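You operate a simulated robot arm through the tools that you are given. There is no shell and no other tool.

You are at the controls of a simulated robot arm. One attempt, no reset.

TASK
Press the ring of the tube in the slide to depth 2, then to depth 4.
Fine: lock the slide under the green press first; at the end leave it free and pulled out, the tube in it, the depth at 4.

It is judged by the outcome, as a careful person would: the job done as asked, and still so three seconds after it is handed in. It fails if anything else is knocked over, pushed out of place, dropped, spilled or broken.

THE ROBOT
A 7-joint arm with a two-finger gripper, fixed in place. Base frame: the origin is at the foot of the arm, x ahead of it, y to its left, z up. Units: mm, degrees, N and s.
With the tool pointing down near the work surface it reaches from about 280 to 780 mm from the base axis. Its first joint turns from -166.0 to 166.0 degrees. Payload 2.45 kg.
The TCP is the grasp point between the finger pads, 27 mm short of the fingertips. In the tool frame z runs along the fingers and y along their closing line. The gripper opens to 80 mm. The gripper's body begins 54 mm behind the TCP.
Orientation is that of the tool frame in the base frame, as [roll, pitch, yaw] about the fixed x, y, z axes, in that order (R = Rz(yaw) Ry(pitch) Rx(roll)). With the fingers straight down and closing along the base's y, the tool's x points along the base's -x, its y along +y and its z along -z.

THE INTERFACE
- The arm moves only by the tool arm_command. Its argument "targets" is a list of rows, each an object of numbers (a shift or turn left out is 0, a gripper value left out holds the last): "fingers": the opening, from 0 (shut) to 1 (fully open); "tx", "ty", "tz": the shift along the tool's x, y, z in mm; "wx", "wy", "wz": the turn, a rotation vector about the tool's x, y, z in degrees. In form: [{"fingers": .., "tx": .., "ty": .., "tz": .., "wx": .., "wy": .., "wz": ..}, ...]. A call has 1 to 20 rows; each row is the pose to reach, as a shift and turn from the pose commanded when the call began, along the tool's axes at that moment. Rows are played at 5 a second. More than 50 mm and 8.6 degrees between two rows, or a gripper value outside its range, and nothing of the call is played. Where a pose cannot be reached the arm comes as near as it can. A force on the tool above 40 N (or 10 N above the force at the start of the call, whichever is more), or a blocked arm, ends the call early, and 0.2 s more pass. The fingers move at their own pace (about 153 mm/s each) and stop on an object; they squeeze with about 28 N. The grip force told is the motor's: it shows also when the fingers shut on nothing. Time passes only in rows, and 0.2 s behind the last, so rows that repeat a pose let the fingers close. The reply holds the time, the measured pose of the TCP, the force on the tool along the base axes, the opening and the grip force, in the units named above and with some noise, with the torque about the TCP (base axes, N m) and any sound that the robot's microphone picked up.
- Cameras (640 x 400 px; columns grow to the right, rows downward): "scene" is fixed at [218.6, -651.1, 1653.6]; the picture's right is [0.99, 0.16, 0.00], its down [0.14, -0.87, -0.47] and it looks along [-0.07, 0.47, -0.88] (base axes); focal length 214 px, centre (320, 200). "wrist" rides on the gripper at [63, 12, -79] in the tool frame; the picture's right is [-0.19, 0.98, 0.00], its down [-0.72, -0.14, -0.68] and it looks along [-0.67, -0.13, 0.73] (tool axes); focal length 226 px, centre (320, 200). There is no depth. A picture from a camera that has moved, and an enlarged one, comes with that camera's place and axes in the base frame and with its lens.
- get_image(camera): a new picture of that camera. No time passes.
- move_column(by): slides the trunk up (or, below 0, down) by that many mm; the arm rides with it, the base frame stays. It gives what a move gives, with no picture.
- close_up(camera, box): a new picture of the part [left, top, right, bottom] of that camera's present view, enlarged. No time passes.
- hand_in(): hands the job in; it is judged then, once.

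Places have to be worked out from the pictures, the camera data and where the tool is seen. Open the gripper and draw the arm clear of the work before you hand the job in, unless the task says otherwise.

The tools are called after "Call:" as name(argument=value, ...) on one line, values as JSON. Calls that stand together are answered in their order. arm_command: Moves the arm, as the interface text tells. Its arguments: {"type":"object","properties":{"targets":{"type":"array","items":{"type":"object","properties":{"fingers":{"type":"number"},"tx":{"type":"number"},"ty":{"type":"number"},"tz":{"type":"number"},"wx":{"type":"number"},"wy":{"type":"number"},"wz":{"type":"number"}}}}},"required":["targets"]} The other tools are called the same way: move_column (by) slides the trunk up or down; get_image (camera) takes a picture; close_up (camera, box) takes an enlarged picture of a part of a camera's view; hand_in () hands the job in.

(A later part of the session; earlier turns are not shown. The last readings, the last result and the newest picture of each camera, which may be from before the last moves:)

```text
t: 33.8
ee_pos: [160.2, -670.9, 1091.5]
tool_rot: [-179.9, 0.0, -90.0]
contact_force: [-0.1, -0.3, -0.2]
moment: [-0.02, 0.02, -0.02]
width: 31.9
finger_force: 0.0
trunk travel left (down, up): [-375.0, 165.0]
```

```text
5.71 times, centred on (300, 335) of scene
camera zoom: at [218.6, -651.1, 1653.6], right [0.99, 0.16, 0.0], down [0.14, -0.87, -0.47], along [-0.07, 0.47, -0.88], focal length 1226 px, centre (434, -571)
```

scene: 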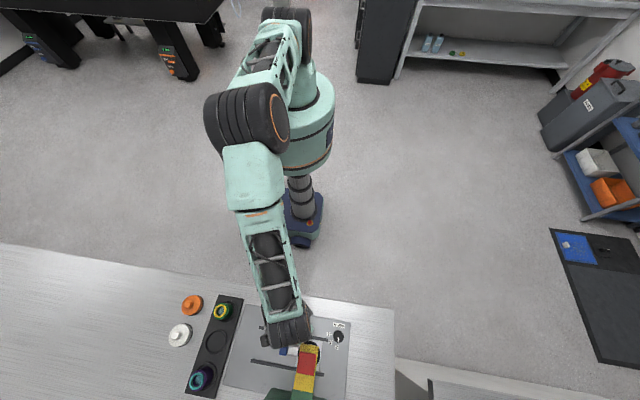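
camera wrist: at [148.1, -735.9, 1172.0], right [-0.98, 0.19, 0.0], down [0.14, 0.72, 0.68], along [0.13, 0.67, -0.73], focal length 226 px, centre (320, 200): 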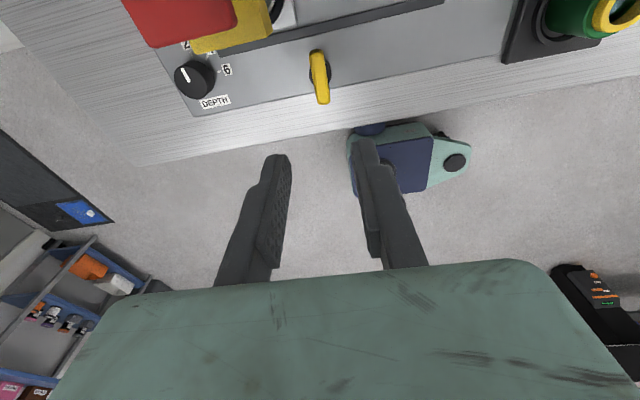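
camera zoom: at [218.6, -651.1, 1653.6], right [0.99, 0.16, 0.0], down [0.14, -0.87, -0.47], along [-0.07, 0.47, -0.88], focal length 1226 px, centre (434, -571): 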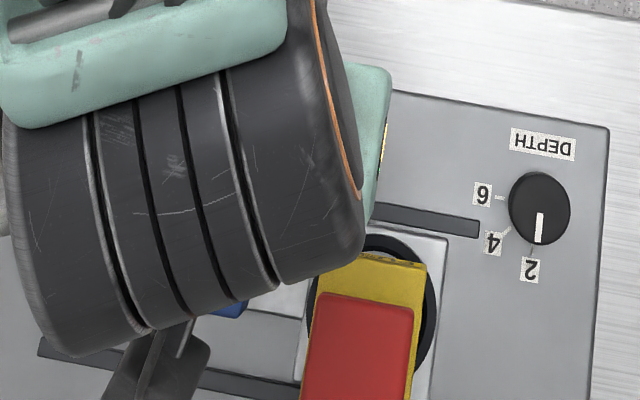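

The latch now lies across (bar along y), slide still at the stop, dial on 2. Next I rise, close the fingers and go above the red button at about (206.7,-750.3).

Call:
arm_command(targets=[{"tz": -25, "fingers": 0}, {"tz": -50, "fingers": 0}, {"tx": 20, "ty": -12, "tz": -50}, {"tx": 40, "ty": -24, "tz": -50}, {"tx": 60, "ty": -36, "tz": -50}, {"tx": 78, "ty": -46.5, "tz": -50}, {"tx": 78, "ty": -46.5, "tz": -50}, {"tx": 78, "ty": -46.5, "tz": -50}])

Call:
get_image(camera="wrist")

Call:
get_image(camera="scene")

```text
t: 35.6
ee_pos: [206.5, -751.3, 1142.0]
tool_rot: [180.0, 0.0, -90.0]
contact_force: [0.2, -0.3, -1.0]
moment: [0.0, 0.01, 0.01]
width: 0.0
finger_force: 28.6
trunk travel left (down, up): [-375.0, 165.0]
```

```text
taken
camera wrist: at [194.0, -815.5, 1222.3], right [-0.98, 0.19, 0.0], down [0.14, 0.72, 0.68], along [0.13, 0.67, -0.73], focal length 226 px, centre (320, 200)
```

wrist: 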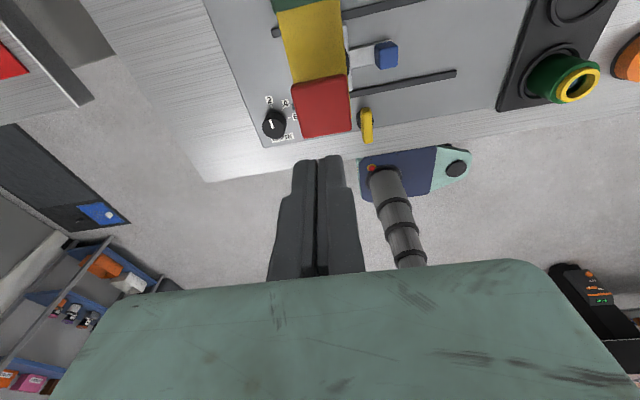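

```text
taken
```

scene: 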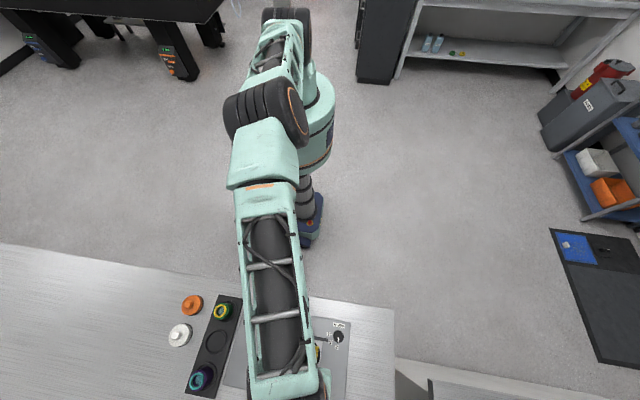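

The tips are centred over the red button. I lower slowly until contact and onward, watching force.

Call:
arm_command(targets=[{"tz": 15}, {"tz": 30}, {"tz": 40}, {"tz": 44}, {"tz": 48}, {"tz": 52}, {"tz": 56}, {"tz": 60}, {"tz": 60}])

Call:
get_image(camera="wrist")

```text
t: 37.6
ee_pos: [206.6, -750.3, 1083.4]
tool_rot: [-179.9, -0.1, -90.0]
contact_force: [-0.7, 0.4, 0.0]
moment: [-0.01, -0.01, -0.04]
width: 0.0
finger_force: 27.8
trunk travel left (down, up): [-375.0, 165.0]
```

```text
taken
camera wrist: at [193.6, -815.1, 1163.3], right [-0.98, 0.19, 0.0], down [0.14, 0.72, 0.68], along [0.13, 0.67, -0.73], focal length 226 px, centre (320, 200)
```

wrist: 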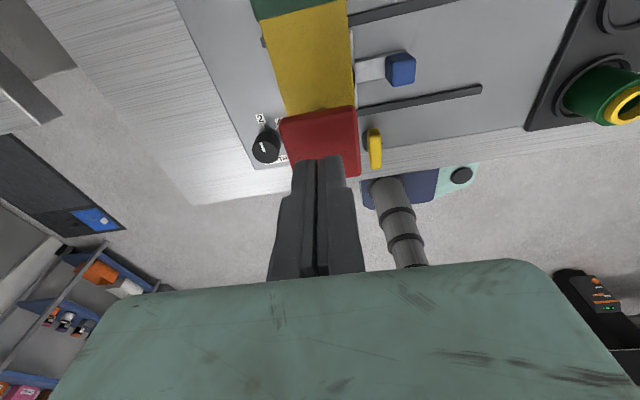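

No contact yet at TCP z≈1083. I continue down in 2 mm steps.

Call:
arm_command(targets=[{"tz": 2}, {"tz": 4}, {"tz": 6}, {"tz": 8}, {"tz": 10}, {"tz": 12}, {"tz": 14}, {"tz": 16}, {"tz": 18}, {"tz": 20}, {"tz": 20}])

Call:
get_image(camera="wrist")

```text
t: 40.0
ee_pos: [207.4, -749.2, 1063.7]
tool_rot: [-179.9, -0.2, -90.0]
contact_force: [-0.9, 0.0, 11.7]
moment: [0.11, 0.02, 0.0]
width: 6.2
finger_force: 29.3
trunk travel left (down, up): [-375.0, 165.0]
heard: click
```

```text
taken
camera wrist: at [194.0, -814.1, 1144.6], right [-0.98, 0.19, 0.0], down [0.14, 0.72, 0.68], along [0.13, 0.67, -0.73], focal length 226 px, centre (320, 200)
```

wrist: 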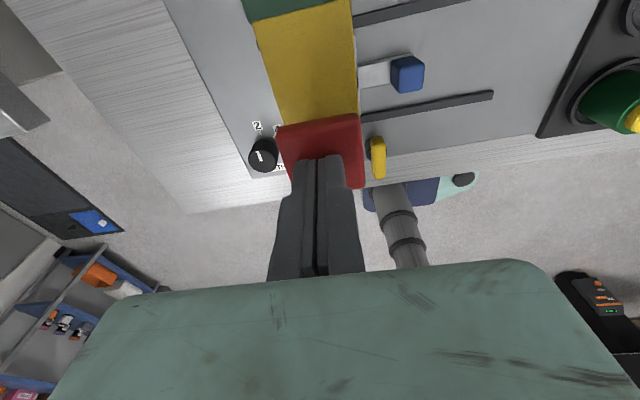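

A click was heard with 12 N on the tool. I press a little further to make sure it reaches its stop.

Call:
arm_command(targets=[{"tz": 1}, {"tz": 2}, {"tz": 3}, {"tz": 4}, {"tz": 5}, {"tz": 6}, {"tz": 6}])

```text
t: 41.1
ee_pos: [206.8, -752.2, 1062.9]
tool_rot: [-180.0, -0.6, -90.0]
contact_force: [0.2, 3.5, 10.2]
moment: [0.15, 0.05, 0.04]
width: 6.0
finger_force: 29.7
trunk travel left (down, up): [-375.0, 165.0]
stopped in row 5: the force on the tool passed its limit at 40 N (the readings are from after the stop); the commanded pose is now the measured one
```

The press bottomed at 40 N, so depth 2 is done. I rise off the button.

Call:
arm_command(targets=[{"tz": -8}, {"tz": -20}, {"tz": -40}, {"tz": -60}, {"tz": -80}, {"tz": -80}])

Call:
get_image(camera="wrist")

Call:
get_image(camera="scene")

```text
t: 42.5
ee_pos: [206.1, -750.2, 1142.7]
tool_rot: [-179.8, -0.4, -90.0]
contact_force: [-0.1, -0.2, 0.1]
moment: [0.01, 0.01, 0.01]
width: 0.3
finger_force: 29.7
trunk travel left (down, up): [-375.0, 165.0]
```

```text
taken
camera wrist: at [194.3, -814.0, 1223.9], right [-0.98, 0.19, 0.0], down [0.14, 0.72, 0.68], along [0.13, 0.66, -0.74], focal length 226 px, centre (320, 200)
```

wrist: 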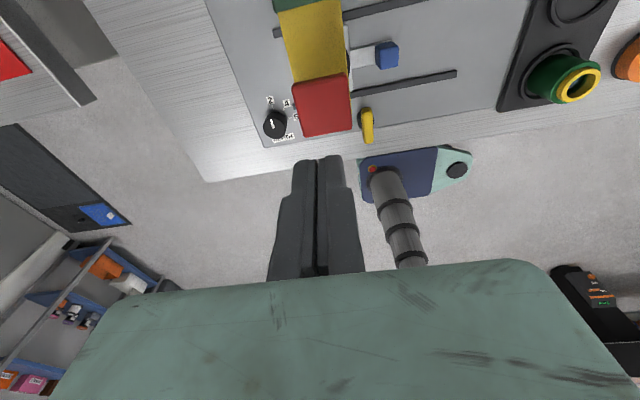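

```text
taken
```

scene: 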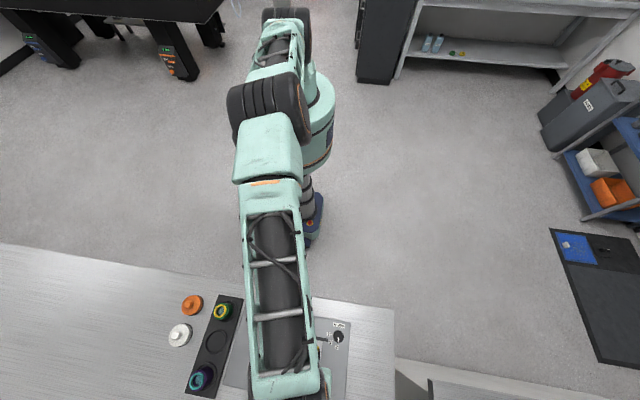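

Depth-2 press done; the dial knob is at about (282,-694), pointer straight toward 2 (-y), and tick 4 is exactly 45° clockwise. I move above the dial and turn the hand back to yaw 180 so the camera side stays clear of the press.

Call:
arm_command(targets=[{"tx": -10, "ty": -14, "wz": 7.5}, {"tx": -20, "ty": -28, "wz": 15, "fingers": 0.75}, {"tx": -30, "ty": -42, "wz": 22.5}, {"tx": -40, "ty": -56, "wz": 30}, {"tx": -50, "ty": -70, "wz": 37.5}, {"tx": -56, "ty": -76, "wz": 45}, {"tx": -56, "ty": -76, "wz": 52.5}, {"tx": -56, "ty": -76, "wz": 60}, {"tx": -56, "ty": -76, "wz": 67.5}, {"tx": -56, "ty": -76, "wz": 75}, {"tx": -56, "ty": -76, "wz": 82.5}, {"tx": -56, "ty": -76, "wz": 90}, {"tx": -56, "ty": -76, "wz": 90}])

Call:
get_image(camera="wrist")

Call:
get_image(camera="scene")

```text
t: 45.3
ee_pos: [282.9, -694.7, 1141.7]
tool_rot: [-179.5, 0.1, 179.9]
contact_force: [-0.5, -0.7, -0.4]
moment: [-0.02, 0.01, -0.01]
width: 60.1
finger_force: 0.0
trunk travel left (down, up): [-375.0, 165.0]
```

```text
taken
camera wrist: at [219.0, -682.1, 1221.7], right [0.2, 0.98, -0.01], down [0.72, -0.14, 0.68], along [0.67, -0.14, -0.73], focal length 226 px, centre (320, 200)
```

wrist: 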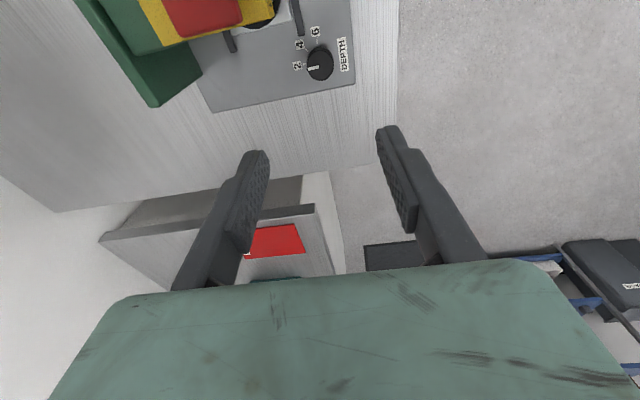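

```text
taken
```

scene: 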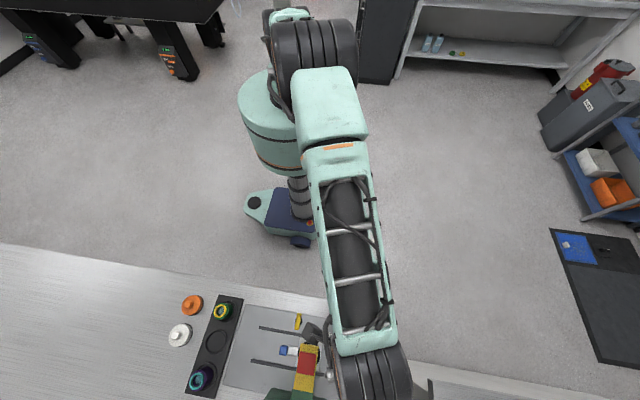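

Now a close look at the dial from here to refine its centre.

Call:
close_up(camera="wrist", box=[270, 20, 370, 110])

Call:
close_up(camera="wrist", box=[130, 0, 330, 120])

```text
4.44 times, centred on (320, 65) of wrist
camera zoom: at [219.0, -682.1, 1221.7], right [0.2, 0.98, -0.01], down [0.72, -0.14, 0.68], along [0.67, -0.14, -0.73], focal length 1005 px, centre (320, 800)
```

zoom: 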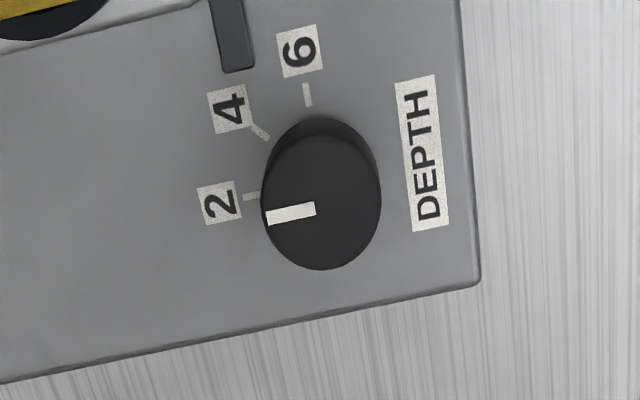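

```text
3.20 times, centred on (230, 60) of wrist
camera zoom: at [219.0, -682.1, 1221.7], right [0.2, 0.98, -0.01], down [0.72, -0.14, 0.68], along [0.67, -0.14, -0.73], focal length 723 px, centre (608, 648)
```

zoom: 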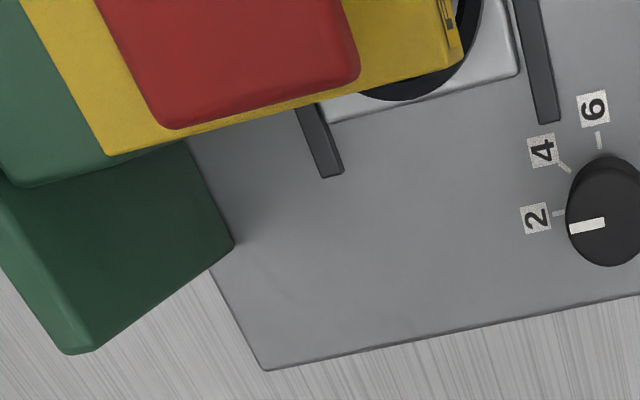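

Knob centre is about (282,-695), where the tool already is. I descend with the fingers straddling the knob, correcting the slight tilt.

Call:
arm_command(targets=[{"tz": 30, "wx": -0.5}, {"tz": 60, "wx": -0.5}, {"tz": 90, "wx": -0.5}, {"tz": 120, "wx": -0.5}, {"tz": 140, "wx": -0.5}, {"tz": 155, "wx": -0.5}, {"tz": 167, "wx": -0.5}, {"tz": 167, "wx": -0.5}])

Call:
get_image(camera="wrist")

Call:
get_image(camera="scene")

```text
t: 47.1
ee_pos: [284.4, -697.0, 975.3]
tool_rot: [-180.0, 0.1, -179.9]
contact_force: [0.3, 0.3, 0.7]
moment: [0.01, 0.0, 0.0]
width: 59.8
finger_force: 0.1
trunk travel left (down, up): [-375.0, 165.0]
```

```text
taken
camera wrist: at [220.5, -685.5, 1054.9], right [0.19, 0.98, 0.0], down [0.72, -0.14, 0.68], along [0.67, -0.13, -0.73], focal length 226 px, centre (320, 200)
```

wrist: 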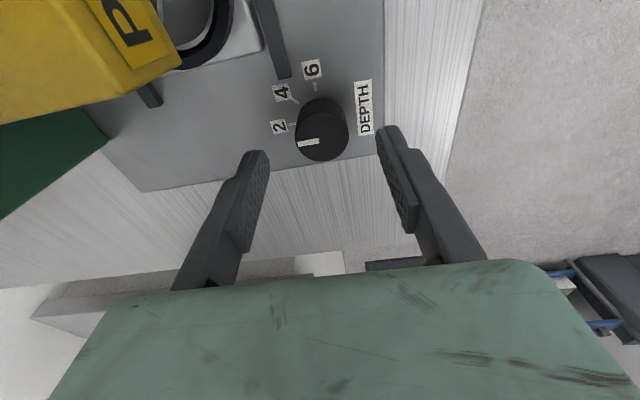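

```text
taken
```

scene: 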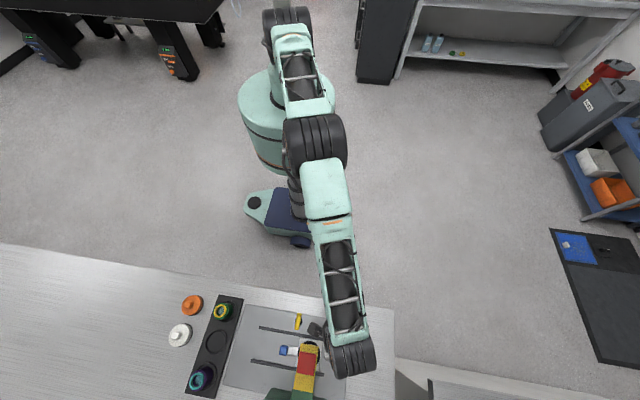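

The knob is between the fingers. I shift 2 mm in -x, go down the last 17 mm and close gently.

Call:
arm_command(targets=[{"tx": 2, "tz": 6}, {"tx": 2, "tz": 12}, {"tx": 2, "tz": 17}, {"tx": 2, "tz": 17}, {"tx": 2, "tz": 17, "fingers": 0.5}, {"tx": 2, "tz": 17, "fingers": 0.3}, {"tx": 2, "tz": 17, "fingers": 0.3}, {"tx": 2, "tz": 17, "fingers": 0.3}])

Call:
get_image(camera="wrist")

```text
t: 48.9
ee_pos: [281.4, -696.6, 957.9]
tool_rot: [-180.0, 0.1, 180.0]
contact_force: [0.0, 8.5, -5.7]
moment: [0.08, 0.03, -0.05]
width: 32.4
finger_force: 6.4
trunk travel left (down, up): [-375.0, 165.0]
```

```text
taken
camera wrist: at [217.7, -685.3, 1037.5], right [0.19, 0.98, 0.0], down [0.72, -0.14, 0.68], along [0.67, -0.13, -0.73], focal length 226 px, centre (320, 200)
```

wrist: 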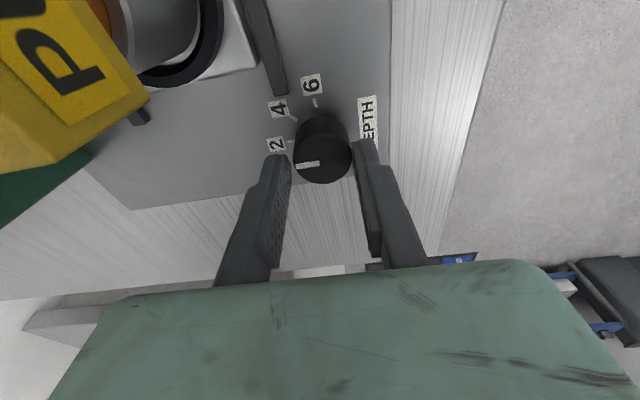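

Contact with the knob at 32 mm. I ease y by +1.5 mm, squeeze fully and turn 45° clockwise (from above) toward 4, 3° per row.

Call:
arm_command(targets=[{"ty": 1.5, "fingers": 0}, {"ty": 1.5, "fingers": 0}, {"ty": 1.5, "wz": 3}, {"ty": 1.5, "wz": 6}, {"ty": 1.5, "wz": 9}, {"ty": 1.5, "wz": 12}, {"ty": 1.5, "wz": 15}, {"ty": 1.5, "wz": 18}, {"ty": 1.5, "wz": 20}, {"ty": 1.5, "wz": 20}])

Call:
close_up(camera="wrist", box=[240, 60, 400, 190])

```text
t: 51.1
ee_pos: [282.6, -695.9, 956.5]
tool_rot: [179.7, 0.1, 159.9]
contact_force: [-2.3, 0.8, -24.6]
moment: [-0.09, 0.03, 0.0]
width: 29.0
finger_force: 44.8
trunk travel left (down, up): [-375.0, 165.0]
```

```text
3.08 times, centred on (320, 125) of wrist
camera zoom: at [225.7, -663.5, 1036.7], right [0.52, 0.86, 0.0], down [0.63, -0.38, 0.68], along [0.58, -0.35, -0.73], focal length 696 px, centre (320, 431)
```

zoom: 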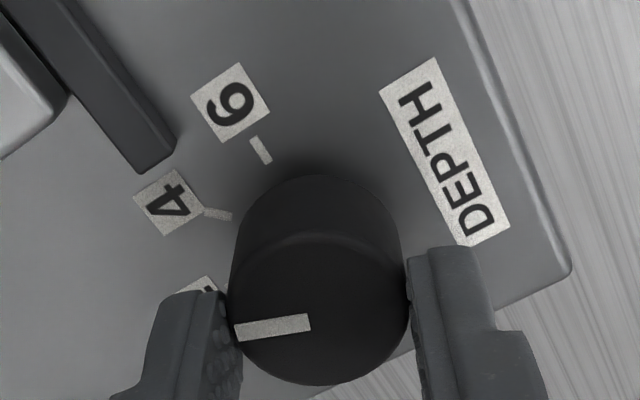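

The knob follows the fingers with no slip. I continue the remaining 25°, easing down 1 mm to relieve the vertical pull.

Call:
arm_command(targets=[{"tz": 1, "wz": 3}, {"tz": 1, "wz": 6}, {"tz": 1, "wz": 9}, {"tz": 1, "wz": 12}, {"tz": 1, "wz": 15}, {"tz": 1, "wz": 18}, {"tz": 1, "wz": 21}, {"tz": 1, "wz": 23}, {"tz": 1, "wz": 25}, {"tz": 1, "wz": 25}])

Call:
close_up(camera="wrist", box=[240, 60, 400, 190])

Call:
get_image(camera="scene")

```text
t: 53.3
ee_pos: [280.7, -696.0, 957.4]
tool_rot: [179.9, 0.0, 134.9]
contact_force: [-2.9, -9.1, -15.8]
moment: [-0.25, 0.09, 0.02]
width: 28.9
finger_force: 45.2
trunk travel left (down, up): [-375.0, 165.0]
```

```text
3.08 times, centred on (320, 125) of wrist
camera zoom: at [244.7, -643.7, 1036.8], right [0.83, 0.56, 0.0], down [0.41, -0.61, 0.68], along [0.38, -0.57, -0.73], focal length 696 px, centre (320, 431)
```

zoom: 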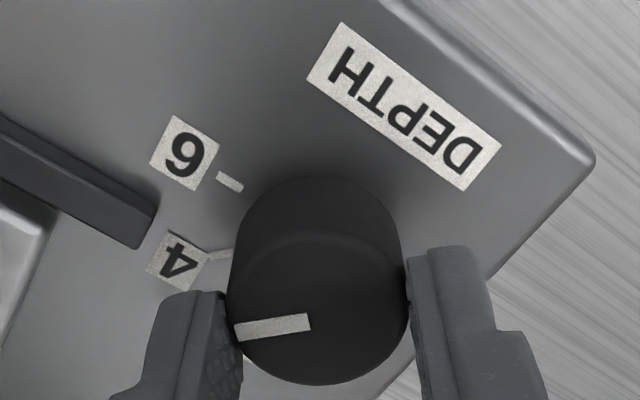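

```text
taken
```

scene: 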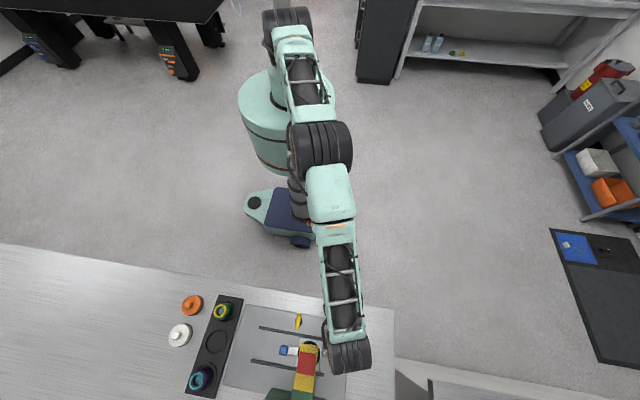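

The pointer should now be at 4. I open just enough (the rail end is close to one finger), rise, then check the dial.

Call:
arm_command(targets=[{"fingers": 0.46}, {"fingers": 0.46}, {"fingers": 0.46}, {"tz": -6, "fingers": 0.5}, {"tz": -12, "fingers": 0.6}, {"tz": -30, "fingers": 0.6}, {"tz": -60}, {"tz": -90}, {"tz": -130}, {"tz": -170}, {"tz": -170}])

Call:
get_image(camera="wrist")

Call:
close_up(camera="scene", box=[280, 310, 360, 360])

```text
t: 55.7
ee_pos: [280.9, -693.8, 1129.8]
tool_rot: [179.9, 0.0, 135.0]
contact_force: [-1.2, 0.4, 0.3]
moment: [0.02, 0.02, 0.02]
width: 48.0
finger_force: 0.1
trunk travel left (down, up): [-375.0, 165.0]
```

```text
taken
camera wrist: at [243.7, -640.9, 1210.2], right [0.83, 0.56, 0.0], down [0.41, -0.61, 0.68], along [0.38, -0.57, -0.73], focal length 226 px, centre (320, 200)
```

wrist: 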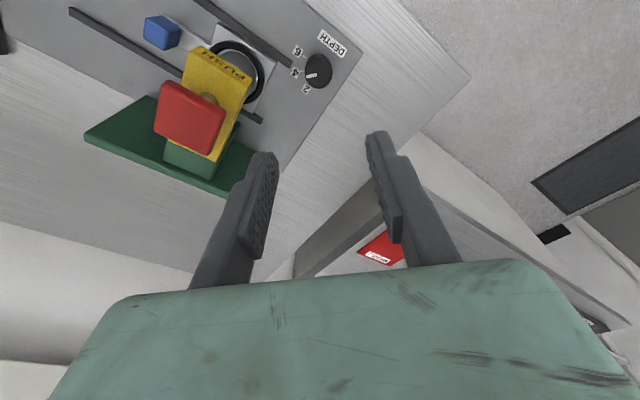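

```text
8.00 times, centred on (320, 335) of scene
camera zoom: at [218.6, -651.1, 1653.6], right [0.99, 0.16, 0.0], down [0.14, -0.87, -0.47], along [-0.07, 0.47, -0.88], focal length 1716 px, centre (320, -880)
```

zoom: 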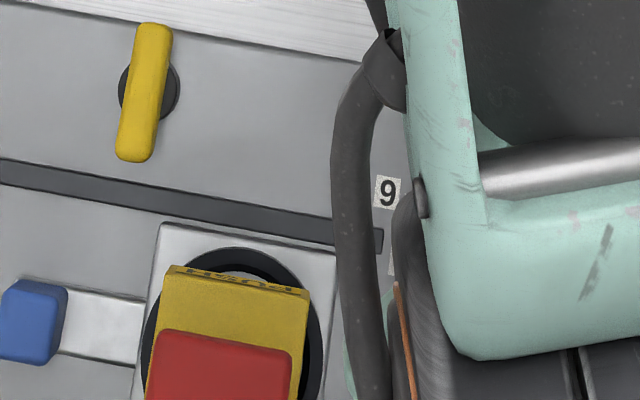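

I enlarge the dial in the wrist view to verify the pointer.

Call:
close_up(camera="wrist", box=[270, 25, 360, 110])

```text
4.71 times, centred on (315, 68) of wrist
camera zoom: at [243.7, -640.9, 1210.2], right [0.83, 0.56, 0.0], down [0.41, -0.61, 0.68], along [0.38, -0.57, -0.73], focal length 1064 px, centre (344, 824)
```

zoom: 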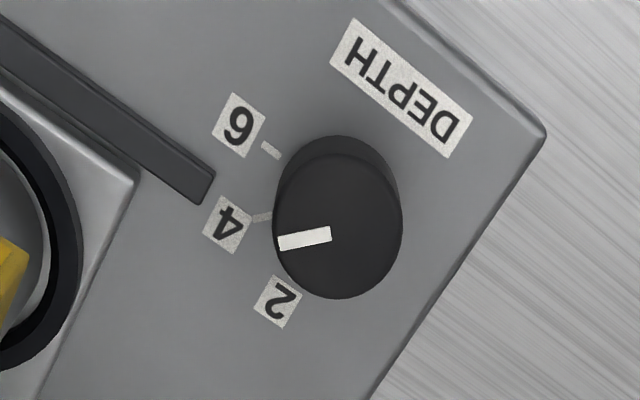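

The pointer is now aligned with the 4 tick (computed 45° ±1). I close the fingers, move back above the red button and turn the hand to yaw 180 on the way.

Call:
arm_command(targets=[{"tz": -15, "fingers": 0, "wz": -7}, {"tx": 3, "ty": -20, "tz": -15, "wz": -14}, {"tx": 6, "ty": -42, "tz": -15, "wz": -21}, {"tx": 9, "ty": -64, "tz": -15, "wz": -28}, {"tx": 11, "ty": -80, "tz": -15, "wz": -35}, {"tx": 12.9, "ty": -92, "tz": -15, "wz": -42}, {"tx": 12.9, "ty": -92, "tz": -15, "wz": -45}, {"tx": 12.9, "ty": -92, "tz": -15, "wz": -45}])

Call:
get_image(camera="wrist")

Call:
close_up(camera="scene", box=[280, 310, 360, 360])

```text
t: 57.5
ee_pos: [208.5, -750.8, 1141.9]
tool_rot: [-180.0, 0.1, 180.0]
contact_force: [-0.4, 0.7, 0.6]
moment: [-0.02, 0.01, -0.02]
width: 0.0
finger_force: 27.9
trunk travel left (down, up): [-375.0, 165.0]
```

```text
taken
camera wrist: at [143.7, -738.9, 1222.4], right [0.19, 0.98, 0.0], down [0.72, -0.14, 0.68], along [0.67, -0.13, -0.73], focal length 226 px, centre (320, 200)
```

wrist: 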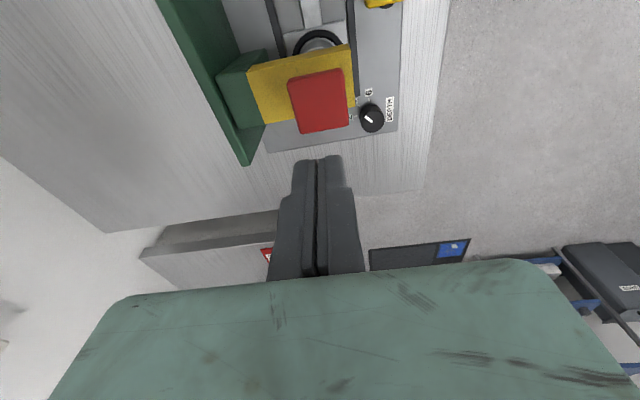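

```text
8.00 times, centred on (320, 335) of scene
camera zoom: at [218.6, -651.1, 1653.6], right [0.99, 0.16, 0.0], down [0.14, -0.87, -0.47], along [-0.07, 0.47, -0.88], focal length 1716 px, centre (320, -880)
```

zoom: 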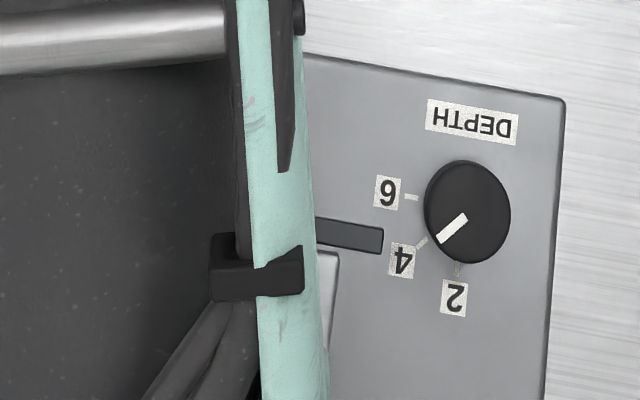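

The scene view confirms the pointer on 4. I press the button again, slowly.

Call:
arm_command(targets=[{"tx": 1, "tz": 15}, {"tx": 1, "tz": 30}, {"tx": 1, "tz": 45}, {"tx": 1, "tz": 55}, {"tx": 1, "tz": 58}, {"tx": 1, "tz": 61}, {"tx": 1, "tz": 64}, {"tx": 1, "tz": 66}, {"tx": 1, "tz": 68}, {"tx": 1, "tz": 70}, {"tx": 1, "tz": 72}, {"tx": 1, "tz": 74}, {"tx": 1, "tz": 76}, {"tx": 1, "tz": 78}, {"tx": 1, "tz": 78}])

Call:
get_image(camera="wrist")

```text
t: 60.7
ee_pos: [206.5, -751.6, 1063.7]
tool_rot: [-179.9, 0.1, 179.9]
contact_force: [0.6, -2.4, 6.9]
moment: [-0.03, 0.05, 0.03]
width: 5.9
finger_force: 29.4
trunk travel left (down, up): [-375.0, 165.0]
heard: click
```

```text
taken
camera wrist: at [142.4, -739.5, 1144.0], right [0.19, 0.98, 0.0], down [0.72, -0.14, 0.68], along [0.67, -0.13, -0.73], focal length 226 px, centre (320, 200)
```

wrist: 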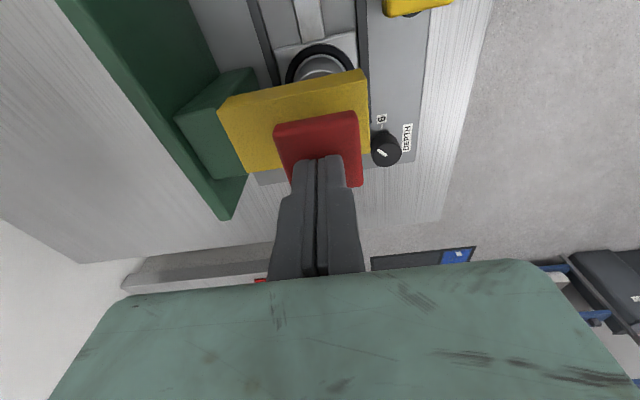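

Click heard again. I push a few mm more to its stop, as before.

Call:
arm_command(targets=[{"tz": 1}, {"tz": 2}, {"tz": 3}, {"tz": 4}, {"tz": 5}, {"tz": 6}, {"tz": 6}])

```text
t: 62.3
ee_pos: [205.5, -750.5, 1061.2]
tool_rot: [-179.7, 0.2, -180.0]
contact_force: [0.5, -5.3, 30.7]
moment: [0.04, 0.11, -0.07]
width: 6.0
finger_force: 30.1
trunk travel left (down, up): [-375.0, 165.0]
```

It bottomed at 31 N. I rise, then move above the latch and turn the hand to yaw -90 to grip the bar across x.

Call:
arm_command(targets=[{"tz": -8}, {"tz": -25}, {"tz": -50}, {"tz": -80, "fingers": 0.4}, {"tx": 10, "ty": 18, "tz": -80, "wz": -8}, {"tx": 20, "ty": 36, "tz": -80, "wz": -16}, {"tx": 30, "ty": 54, "tz": -80, "wz": -24}, {"tx": 40, "ty": 68, "tz": -80, "wz": -32}, {"tx": 46, "ty": 78, "tz": -80, "wz": -40}, {"tx": 46, "ty": 78, "tz": -80, "wz": -48}, {"tx": 46, "ty": 78, "tz": -80, "wz": -56}, {"tx": 46, "ty": 78, "tz": -80, "wz": -64}, {"tx": 46, "ty": 78, "tz": -80, "wz": -72}, {"tx": 46, "ty": 78, "tz": -80, "wz": -80}, {"tx": 46, "ty": 78, "tz": -80, "wz": -88}, {"tx": 46, "ty": 78, "tz": -80, "wz": -90}, {"tx": 46, "ty": 78, "tz": -80, "wz": -90}])

Call:
get_image(camera="wrist")

Call:
close_up(camera="scene", box=[250, 300, 350, 370])

```text
t: 65.9
ee_pos: [160.4, -673.9, 1137.7]
tool_rot: [-179.8, -0.1, -89.9]
contact_force: [0.9, 0.4, -0.2]
moment: [-0.01, 0.01, -0.01]
width: 32.1
finger_force: 0.1
trunk travel left (down, up): [-375.0, 165.0]
```

```text
taken
camera wrist: at [147.2, -737.3, 1217.6], right [-0.98, 0.19, 0.0], down [0.14, 0.72, 0.68], along [0.13, 0.67, -0.73], focal length 226 px, centre (320, 200)
```

wrist: 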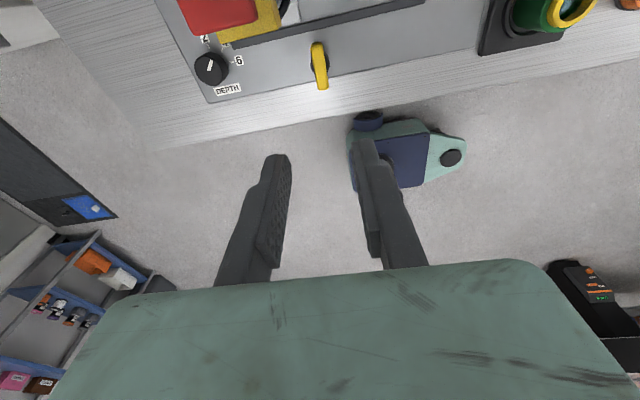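

```text
5.71 times, centred on (300, 335) of scene
camera zoom: at [218.6, -651.1, 1653.6], right [0.99, 0.16, 0.0], down [0.14, -0.87, -0.47], along [-0.07, 0.47, -0.88], focal length 1226 px, centre (434, -571)
```

zoom: 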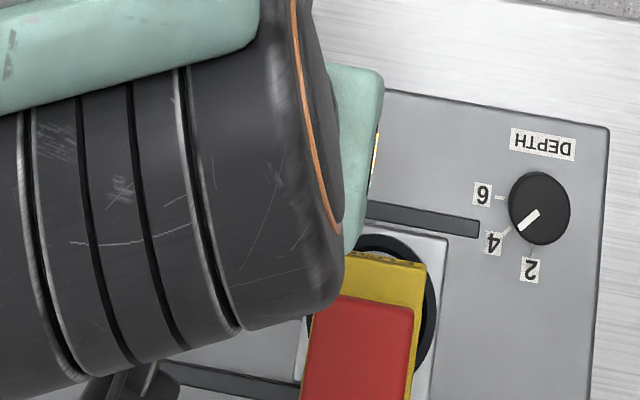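

Dial reads 4. The hand is over the latch in the same pose in which I left it, so I descend along the same vertical path.

Call:
arm_command(targets=[{"tz": 30}, {"tz": 60}, {"tz": 90}, {"tz": 115}, {"tz": 135}, {"tz": 150}, {"tz": 163}, {"tz": 174}, {"tz": 174}])

Call:
get_image(camera="wrist")

```text
t: 67.9
ee_pos: [158.9, -672.5, 965.1]
tool_rot: [-179.8, 0.0, -89.9]
contact_force: [0.6, -0.4, -0.3]
moment: [0.01, -0.02, -0.02]
width: 32.3
finger_force: 0.2
trunk travel left (down, up): [-375.0, 165.0]
```

```text
taken
camera wrist: at [146.2, -737.4, 1045.3], right [-0.98, 0.19, 0.0], down [0.14, 0.72, 0.68], along [0.13, 0.67, -0.73], focal length 226 px, centre (320, 200)
```

wrist: 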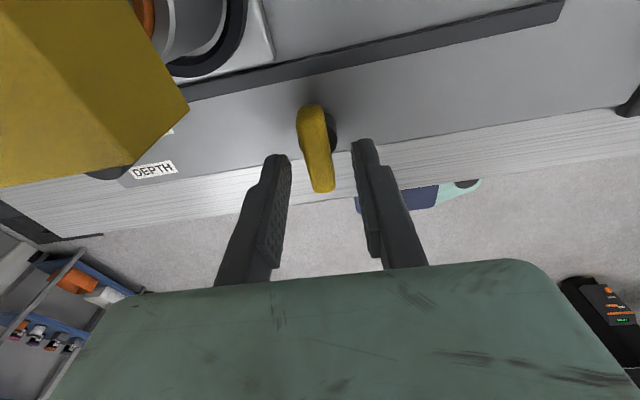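

The bar is between the fingers; I close and begin turning it back clockwise.

Call:
arm_command(targets=[{"tz": 2, "fingers": 0.2}, {"tz": 2, "fingers": 0}, {"tz": 2, "fingers": 0}, {"tz": 2, "fingers": 0}, {"tz": 2, "wz": 4}, {"tz": 2, "wz": 8}, {"tz": 2, "wz": 12}, {"tz": 2, "wz": 16}, {"tz": 2, "wz": 20}, {"tz": 2, "wz": 20}])

Call:
get_image(camera="wrist")

```text
t: 70.1
ee_pos: [160.8, -672.8, 962.6]
tool_rot: [-179.8, -0.1, -110.1]
contact_force: [4.5, -7.9, 16.3]
moment: [0.45, -0.28, 0.02]
width: 13.0
finger_force: 39.2
trunk travel left (down, up): [-375.0, 165.0]
```

```text
taken
camera wrist: at [126.7, -729.5, 1043.3], right [-0.86, 0.52, 0.0], down [0.38, 0.63, 0.68], along [0.35, 0.58, -0.73], focal length 226 px, centre (320, 200)
```

wrist: 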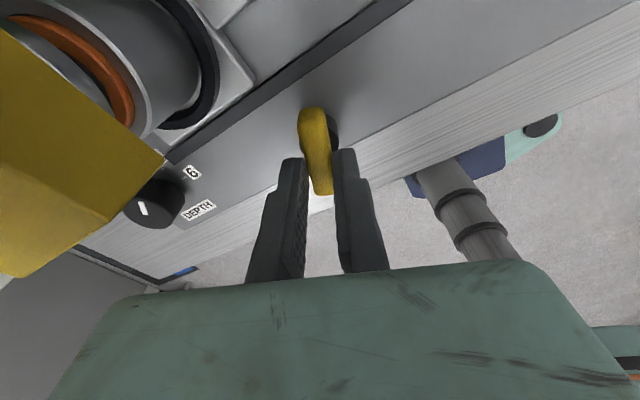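

The latch turns with the hand. I continue the remaining 70°.

Call:
arm_command(targets=[{"tz": -1, "wz": 4}, {"tz": -1, "wz": 8}, {"tz": -1, "wz": 12}, {"tz": -1, "wz": 16}, {"tz": -1, "wz": 20}, {"tz": -1, "wz": 24}, {"tz": -1, "wz": 28}, {"tz": -1, "wz": 32}, {"tz": -1, "wz": 36}, {"tz": -1, "wz": 40}, {"tz": -1, "wz": 44}, {"tz": -1, "wz": 48}, {"tz": -1, "wz": 52}, {"tz": -1, "wz": 56}, {"tz": -1, "wz": 60}, {"tz": -1, "wz": 64}, {"tz": -1, "wz": 68}, {"tz": -1, "wz": 71}, {"tz": -1, "wz": 71}])

Call:
get_image(camera="wrist")

```text
t: 73.8
ee_pos: [163.1, -675.6, 963.5]
tool_rot: [-179.5, 0.3, -178.0]
contact_force: [7.1, -3.3, -3.8]
moment: [-0.05, -0.24, 0.03]
width: 12.8
finger_force: 39.3
trunk travel left (down, up): [-375.0, 165.0]
stopped in row 18: the force on the tool passed its limit at 40 N (the readings are from after the stop); the commanded pose is now the measured one
```

```text
taken
camera wrist: at [97.9, -666.0, 1042.8], right [0.16, 0.99, -0.01], down [0.72, -0.11, 0.69], along [0.68, -0.11, -0.73], focal length 226 px, centre (320, 200)
```

wrist: 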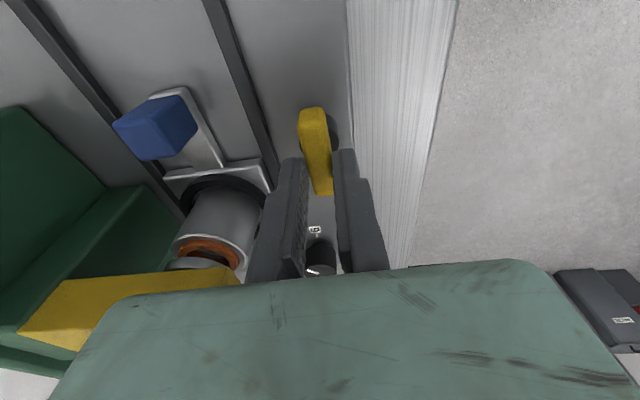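

Only the side force stopped it at 88°. With loads relaxed now, I turn the last degrees to the stop.

Call:
arm_command(targets=[{"ty": 1, "wz": 1}, {"ty": 1, "wz": 2}, {"ty": 1, "wz": 3}, {"ty": 1, "wz": 4}, {"ty": 1, "wz": 5}, {"ty": 1, "wz": 5}])

Call:
close_up(camera="wrist", box=[240, 60, 400, 190])

```text
t: 75.2
ee_pos: [162.4, -675.1, 962.8]
tool_rot: [-179.6, 0.2, 176.9]
contact_force: [10.3, -19.1, -8.6]
moment: [-0.16, 0.2, 0.72]
width: 13.4
finger_force: 39.7
trunk travel left (down, up): [-375.0, 165.0]
```

```text
3.08 times, centred on (320, 125) of wrist
camera zoom: at [99.0, -660.5, 1043.1], right [0.25, 0.97, -0.01], down [0.71, -0.18, 0.68], along [0.66, -0.17, -0.73], focal length 696 px, centre (320, 431)
```

zoom: 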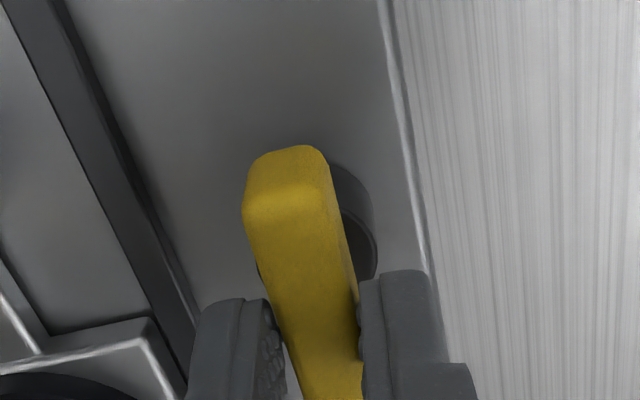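

The stop is felt (0.72 N·m), so the latch is back to free. I turn back 3°, open, and rise.

Call:
arm_command(targets=[{"wz": -2}, {"wz": -3, "ty": -1}, {"wz": -3, "ty": -1, "fingers": 0.45}, {"wz": -3, "ty": -1, "fingers": 0.45}, {"wz": -3, "ty": -1, "fingers": 0.45}])

Call:
arm_command(targets=[{"tz": -15}, {"tz": -40}, {"tz": -70}, {"tz": -100}, {"tz": -130}, {"tz": -155}, {"tz": -155}])

Call:
get_image(camera="wrist")

Call:
get_image(camera="scene")

```text
t: 76.4
ee_pos: [160.7, -673.8, 963.0]
tool_rot: [-179.7, 0.2, 180.0]
contact_force: [-0.3, 0.3, 0.6]
moment: [0.02, -0.01, 0.05]
width: 36.0
finger_force: 0.1
trunk travel left (down, up): [-375.0, 165.0]
```

```text
t: 78.0
ee_pos: [159.0, -674.2, 1121.7]
tool_rot: [-179.7, 0.3, 179.8]
contact_force: [0.3, 0.2, -0.3]
moment: [-0.02, 0.02, 0.02]
width: 36.0
finger_force: 0.1
trunk travel left (down, up): [-375.0, 165.0]
```

```text
taken
camera wrist: at [95.6, -661.8, 1201.0], right [0.2, 0.98, 0.0], down [0.72, -0.14, 0.68], along [0.67, -0.14, -0.73], focal length 226 px, centre (320, 200)
```

wrist: 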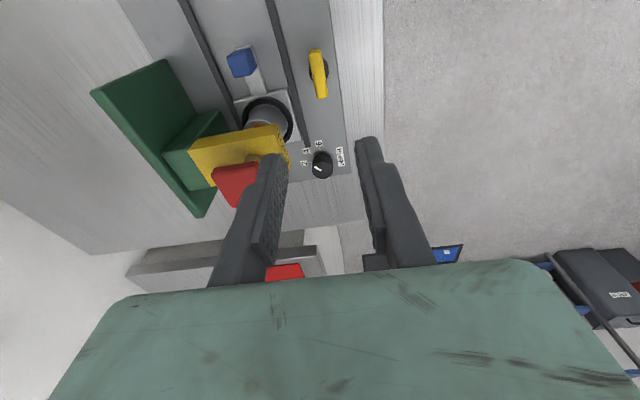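

```text
taken
```

scene: 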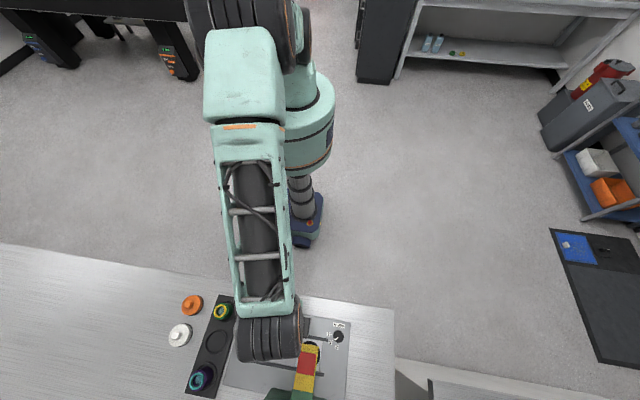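

Latch bar is parallel to the rails again. I go back above the blue handle (136,-750) and then descend over it.

Call:
arm_command(targets=[{"tx": 6, "ty": -20, "fingers": 0.6}, {"tx": 12, "ty": -40}, {"tx": 18, "ty": -60}, {"tx": 23.5, "ty": -76, "wx": -0.3}, {"tx": 23.5, "ty": -76, "wx": -0.3, "tz": 30}, {"tx": 23.5, "ty": -76, "wx": -0.3, "tz": 60}, {"tx": 23.5, "ty": -76, "wx": -0.3, "tz": 90}, {"tx": 23.5, "ty": -76, "wx": -0.3, "tz": 90}])

Call:
get_image(camera="wrist")

```text
t: 79.8
ee_pos: [137.0, -749.4, 1029.5]
tool_rot: [-180.0, 0.1, 179.8]
contact_force: [-0.3, 0.6, 0.1]
moment: [0.0, 0.0, 0.01]
width: 48.0
finger_force: 0.0
trunk travel left (down, up): [-375.0, 165.0]
```

```text
taken
camera wrist: at [72.8, -737.2, 1108.6], right [0.2, 0.98, 0.0], down [0.72, -0.14, 0.68], along [0.67, -0.13, -0.73], focal length 226 px, centre (320, 200)
```

wrist: 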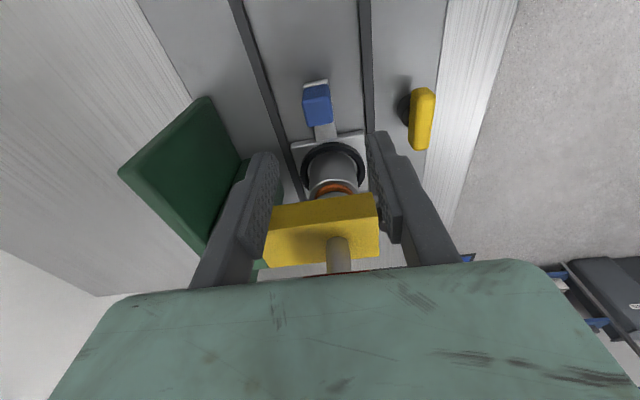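

The handle lies centred between the fingers. I go down to z≈957 and close on it.

Call:
arm_command(targets=[{"tz": 20}, {"tz": 40}, {"tz": 55}, {"tz": 65}, {"tz": 72}, {"tz": 72}, {"tz": 72, "fingers": 0.2}, {"tz": 72, "fingers": 0}, {"tz": 72, "fingers": 0}, {"tz": 72, "fingers": 0}])

Call:
get_image(camera="wrist")

```text
t: 82.0
ee_pos: [135.8, -749.7, 956.8]
tool_rot: [179.9, 0.2, 179.9]
contact_force: [-0.4, -2.7, -1.9]
moment: [-0.09, 0.1, 0.16]
width: 19.5
finger_force: 45.2
trunk travel left (down, up): [-375.0, 165.0]
```

```text
taken
camera wrist: at [72.4, -738.4, 1036.4], right [0.2, 0.98, 0.0], down [0.72, -0.14, 0.68], along [0.67, -0.13, -0.73], focal length 226 px, centre (320, 200)
```

wrist: 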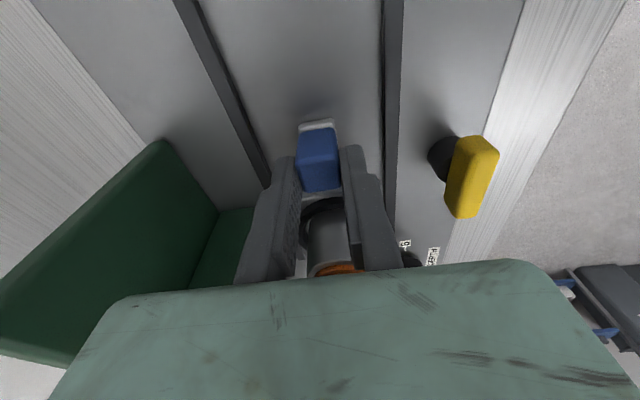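

Gripped. I pull the slide out toward -x: 105 mm first.

Call:
arm_command(targets=[{"tx": 4}, {"tx": 10}, {"tx": 18}, {"tx": 27}, {"tx": 36}, {"tx": 45}, {"tx": 54}, {"tx": 63}, {"tx": 72}, {"tx": 81}, {"tx": 90}, {"tx": 97}, {"tx": 102}, {"tx": 105}, {"tx": 105}])

Call:
get_image(camera="wrist")

Call:
close_up(camera="scene", box=[225, 300, 365, 390])

```text
t: 85.2
ee_pos: [32.1, -751.3, 956.0]
tool_rot: [179.8, 0.3, 179.8]
contact_force: [-0.5, 10.1, -9.9]
moment: [0.12, -0.11, 0.13]
width: 20.1
finger_force: 44.4
trunk travel left (down, up): [-375.0, 165.0]
```

```text
taken
camera wrist: at [-31.5, -738.6, 1036.4], right [0.2, 0.98, 0.0], down [0.72, -0.14, 0.68], along [0.67, -0.13, -0.73], focal length 226 px, centre (320, 200)
```

wrist: 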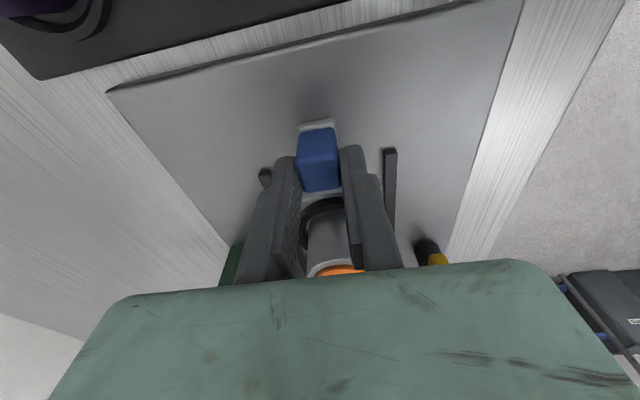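

```text
4.44 times, centred on (295, 345) of scene
camera zoom: at [218.6, -651.1, 1653.6], right [0.99, 0.16, 0.0], down [0.14, -0.87, -0.47], along [-0.07, 0.47, -0.88], focal length 953 px, centre (431, -444)
```

zoom: 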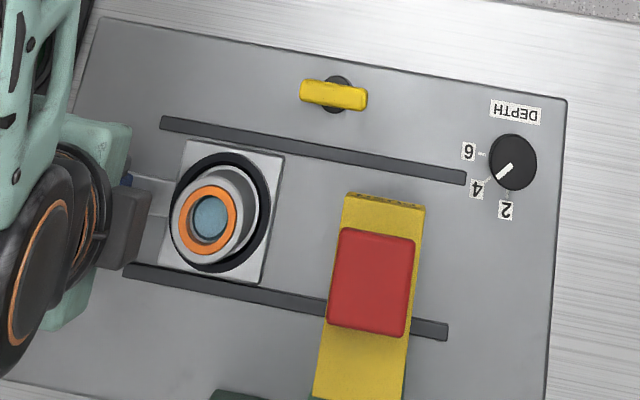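

The slide is nearly fully out with the tube in it. I pull the last few mm in small steps to its original position or stop.

Call:
arm_command(targets=[{"tx": 2, "ty": 0.5}, {"tx": 4, "ty": 1}, {"tx": 6, "ty": 1}, {"tx": 8, "ty": 1}, {"tx": 8, "ty": 1}])

```text
t: 86.4
ee_pos: [27.1, -750.5, 957.3]
tool_rot: [-179.9, 0.1, 179.9]
contact_force: [4.7, 8.5, -8.7]
moment: [0.12, 0.75, 0.04]
width: 19.8
finger_force: 44.8
trunk travel left (down, up): [-375.0, 165.0]
```

Light resistance at x≈27. One more short pull to see whether it's the stop.

Call:
arm_command(targets=[{"tx": 1}, {"tx": 2}, {"tx": 3}, {"tx": 3}, {"tx": 3}])

Call:
close_up(camera="scene", box=[225, 300, 365, 390])

```text
t: 87.6
ee_pos: [26.9, -750.2, 956.3]
tool_rot: [-179.9, 0.2, 179.9]
contact_force: [33.5, -2.8, 0.3]
moment: [0.06, -0.51, 0.02]
width: 19.5
finger_force: 44.5
trunk travel left (down, up): [-375.0, 165.0]
```

```text
4.44 times, centred on (295, 345) of scene
camera zoom: at [218.6, -651.1, 1653.6], right [0.99, 0.16, 0.0], down [0.14, -0.87, -0.47], along [-0.07, 0.47, -0.88], focal length 953 px, centre (431, -444)
```

zoom: 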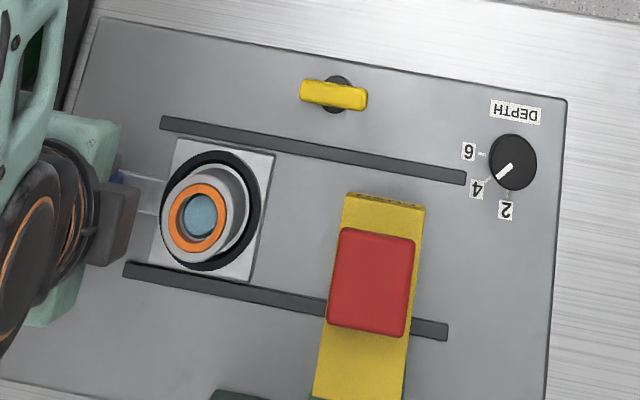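

The slide is at its out stop (33 N). I relieve the pull, open the fingers and rise.

Call:
arm_command(targets=[{"tx": -3}, {"tx": -5}, {"tx": -5}, {"tx": -5, "fingers": 0.6}, {"tx": -5, "fingers": 0.6}, {"tx": -5, "fingers": 0.6}])

Call:
arm_command(targets=[{"tz": -15}, {"tz": -40}, {"tz": -70}, {"tz": -100}, {"tz": -130}, {"tz": -130}])

Call:
get_image(camera="wrist")

Call:
close_up(camera="wrist", box=[260, 40, 420, 200])

Call:
close_up(camera="scene", box=[225, 320, 305, 370])

```text
t: 89.0
ee_pos: [25.1, -749.6, 955.4]
tool_rot: [180.0, 0.2, 179.7]
contact_force: [-0.2, -0.2, 0.0]
moment: [-0.01, 0.01, 0.04]
width: 47.8
finger_force: 0.1
trunk travel left (down, up): [-375.0, 165.0]
```

```text
t: 90.4
ee_pos: [24.8, -750.3, 1086.8]
tool_rot: [-180.0, 0.2, 179.9]
contact_force: [0.0, 0.2, 0.0]
moment: [-0.02, 0.02, 0.03]
width: 48.0
finger_force: 0.0
trunk travel left (down, up): [-375.0, 165.0]
```

```text
taken
camera wrist: at [-38.2, -738.6, 1165.9], right [0.2, 0.98, 0.0], down [0.72, -0.14, 0.68], along [0.67, -0.13, -0.73], focal length 226 px, centre (320, 200)
```

wrist: 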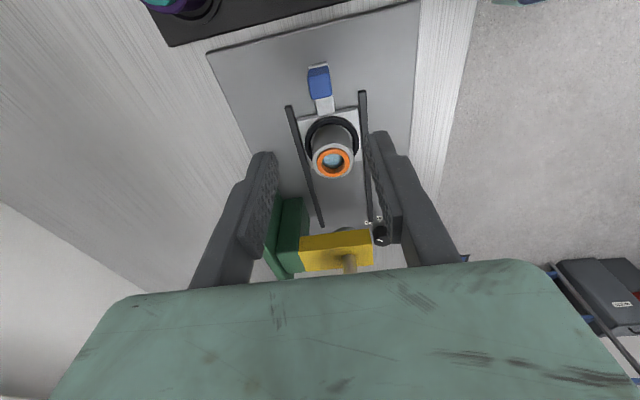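

```text
2.50 times, centred on (340, 120) of wrist
camera zoom: at [-38.2, -738.6, 1165.9], right [0.2, 0.98, 0.0], down [0.72, -0.14, 0.68], along [0.67, -0.13, -0.73], focal length 565 px, centre (270, 400)
```

zoom: 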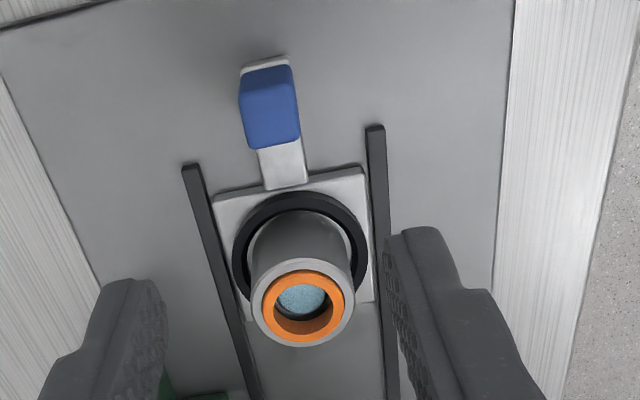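

```text
8.00 times, centred on (265, 345) of scene
camera zoom: at [218.6, -651.1, 1653.6], right [0.99, 0.16, 0.0], down [0.14, -0.87, -0.47], along [-0.07, 0.47, -0.88], focal length 1716 px, centre (760, -960)
```

zoom: 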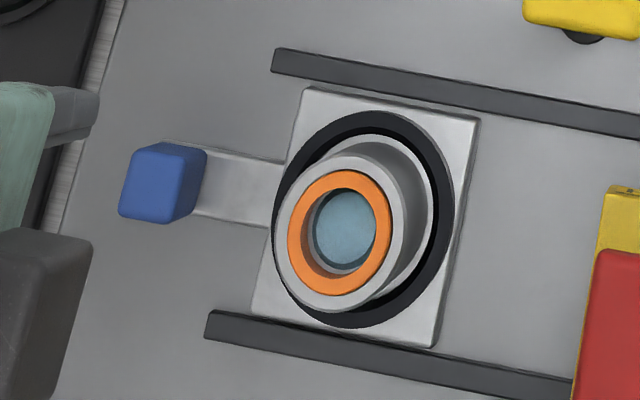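

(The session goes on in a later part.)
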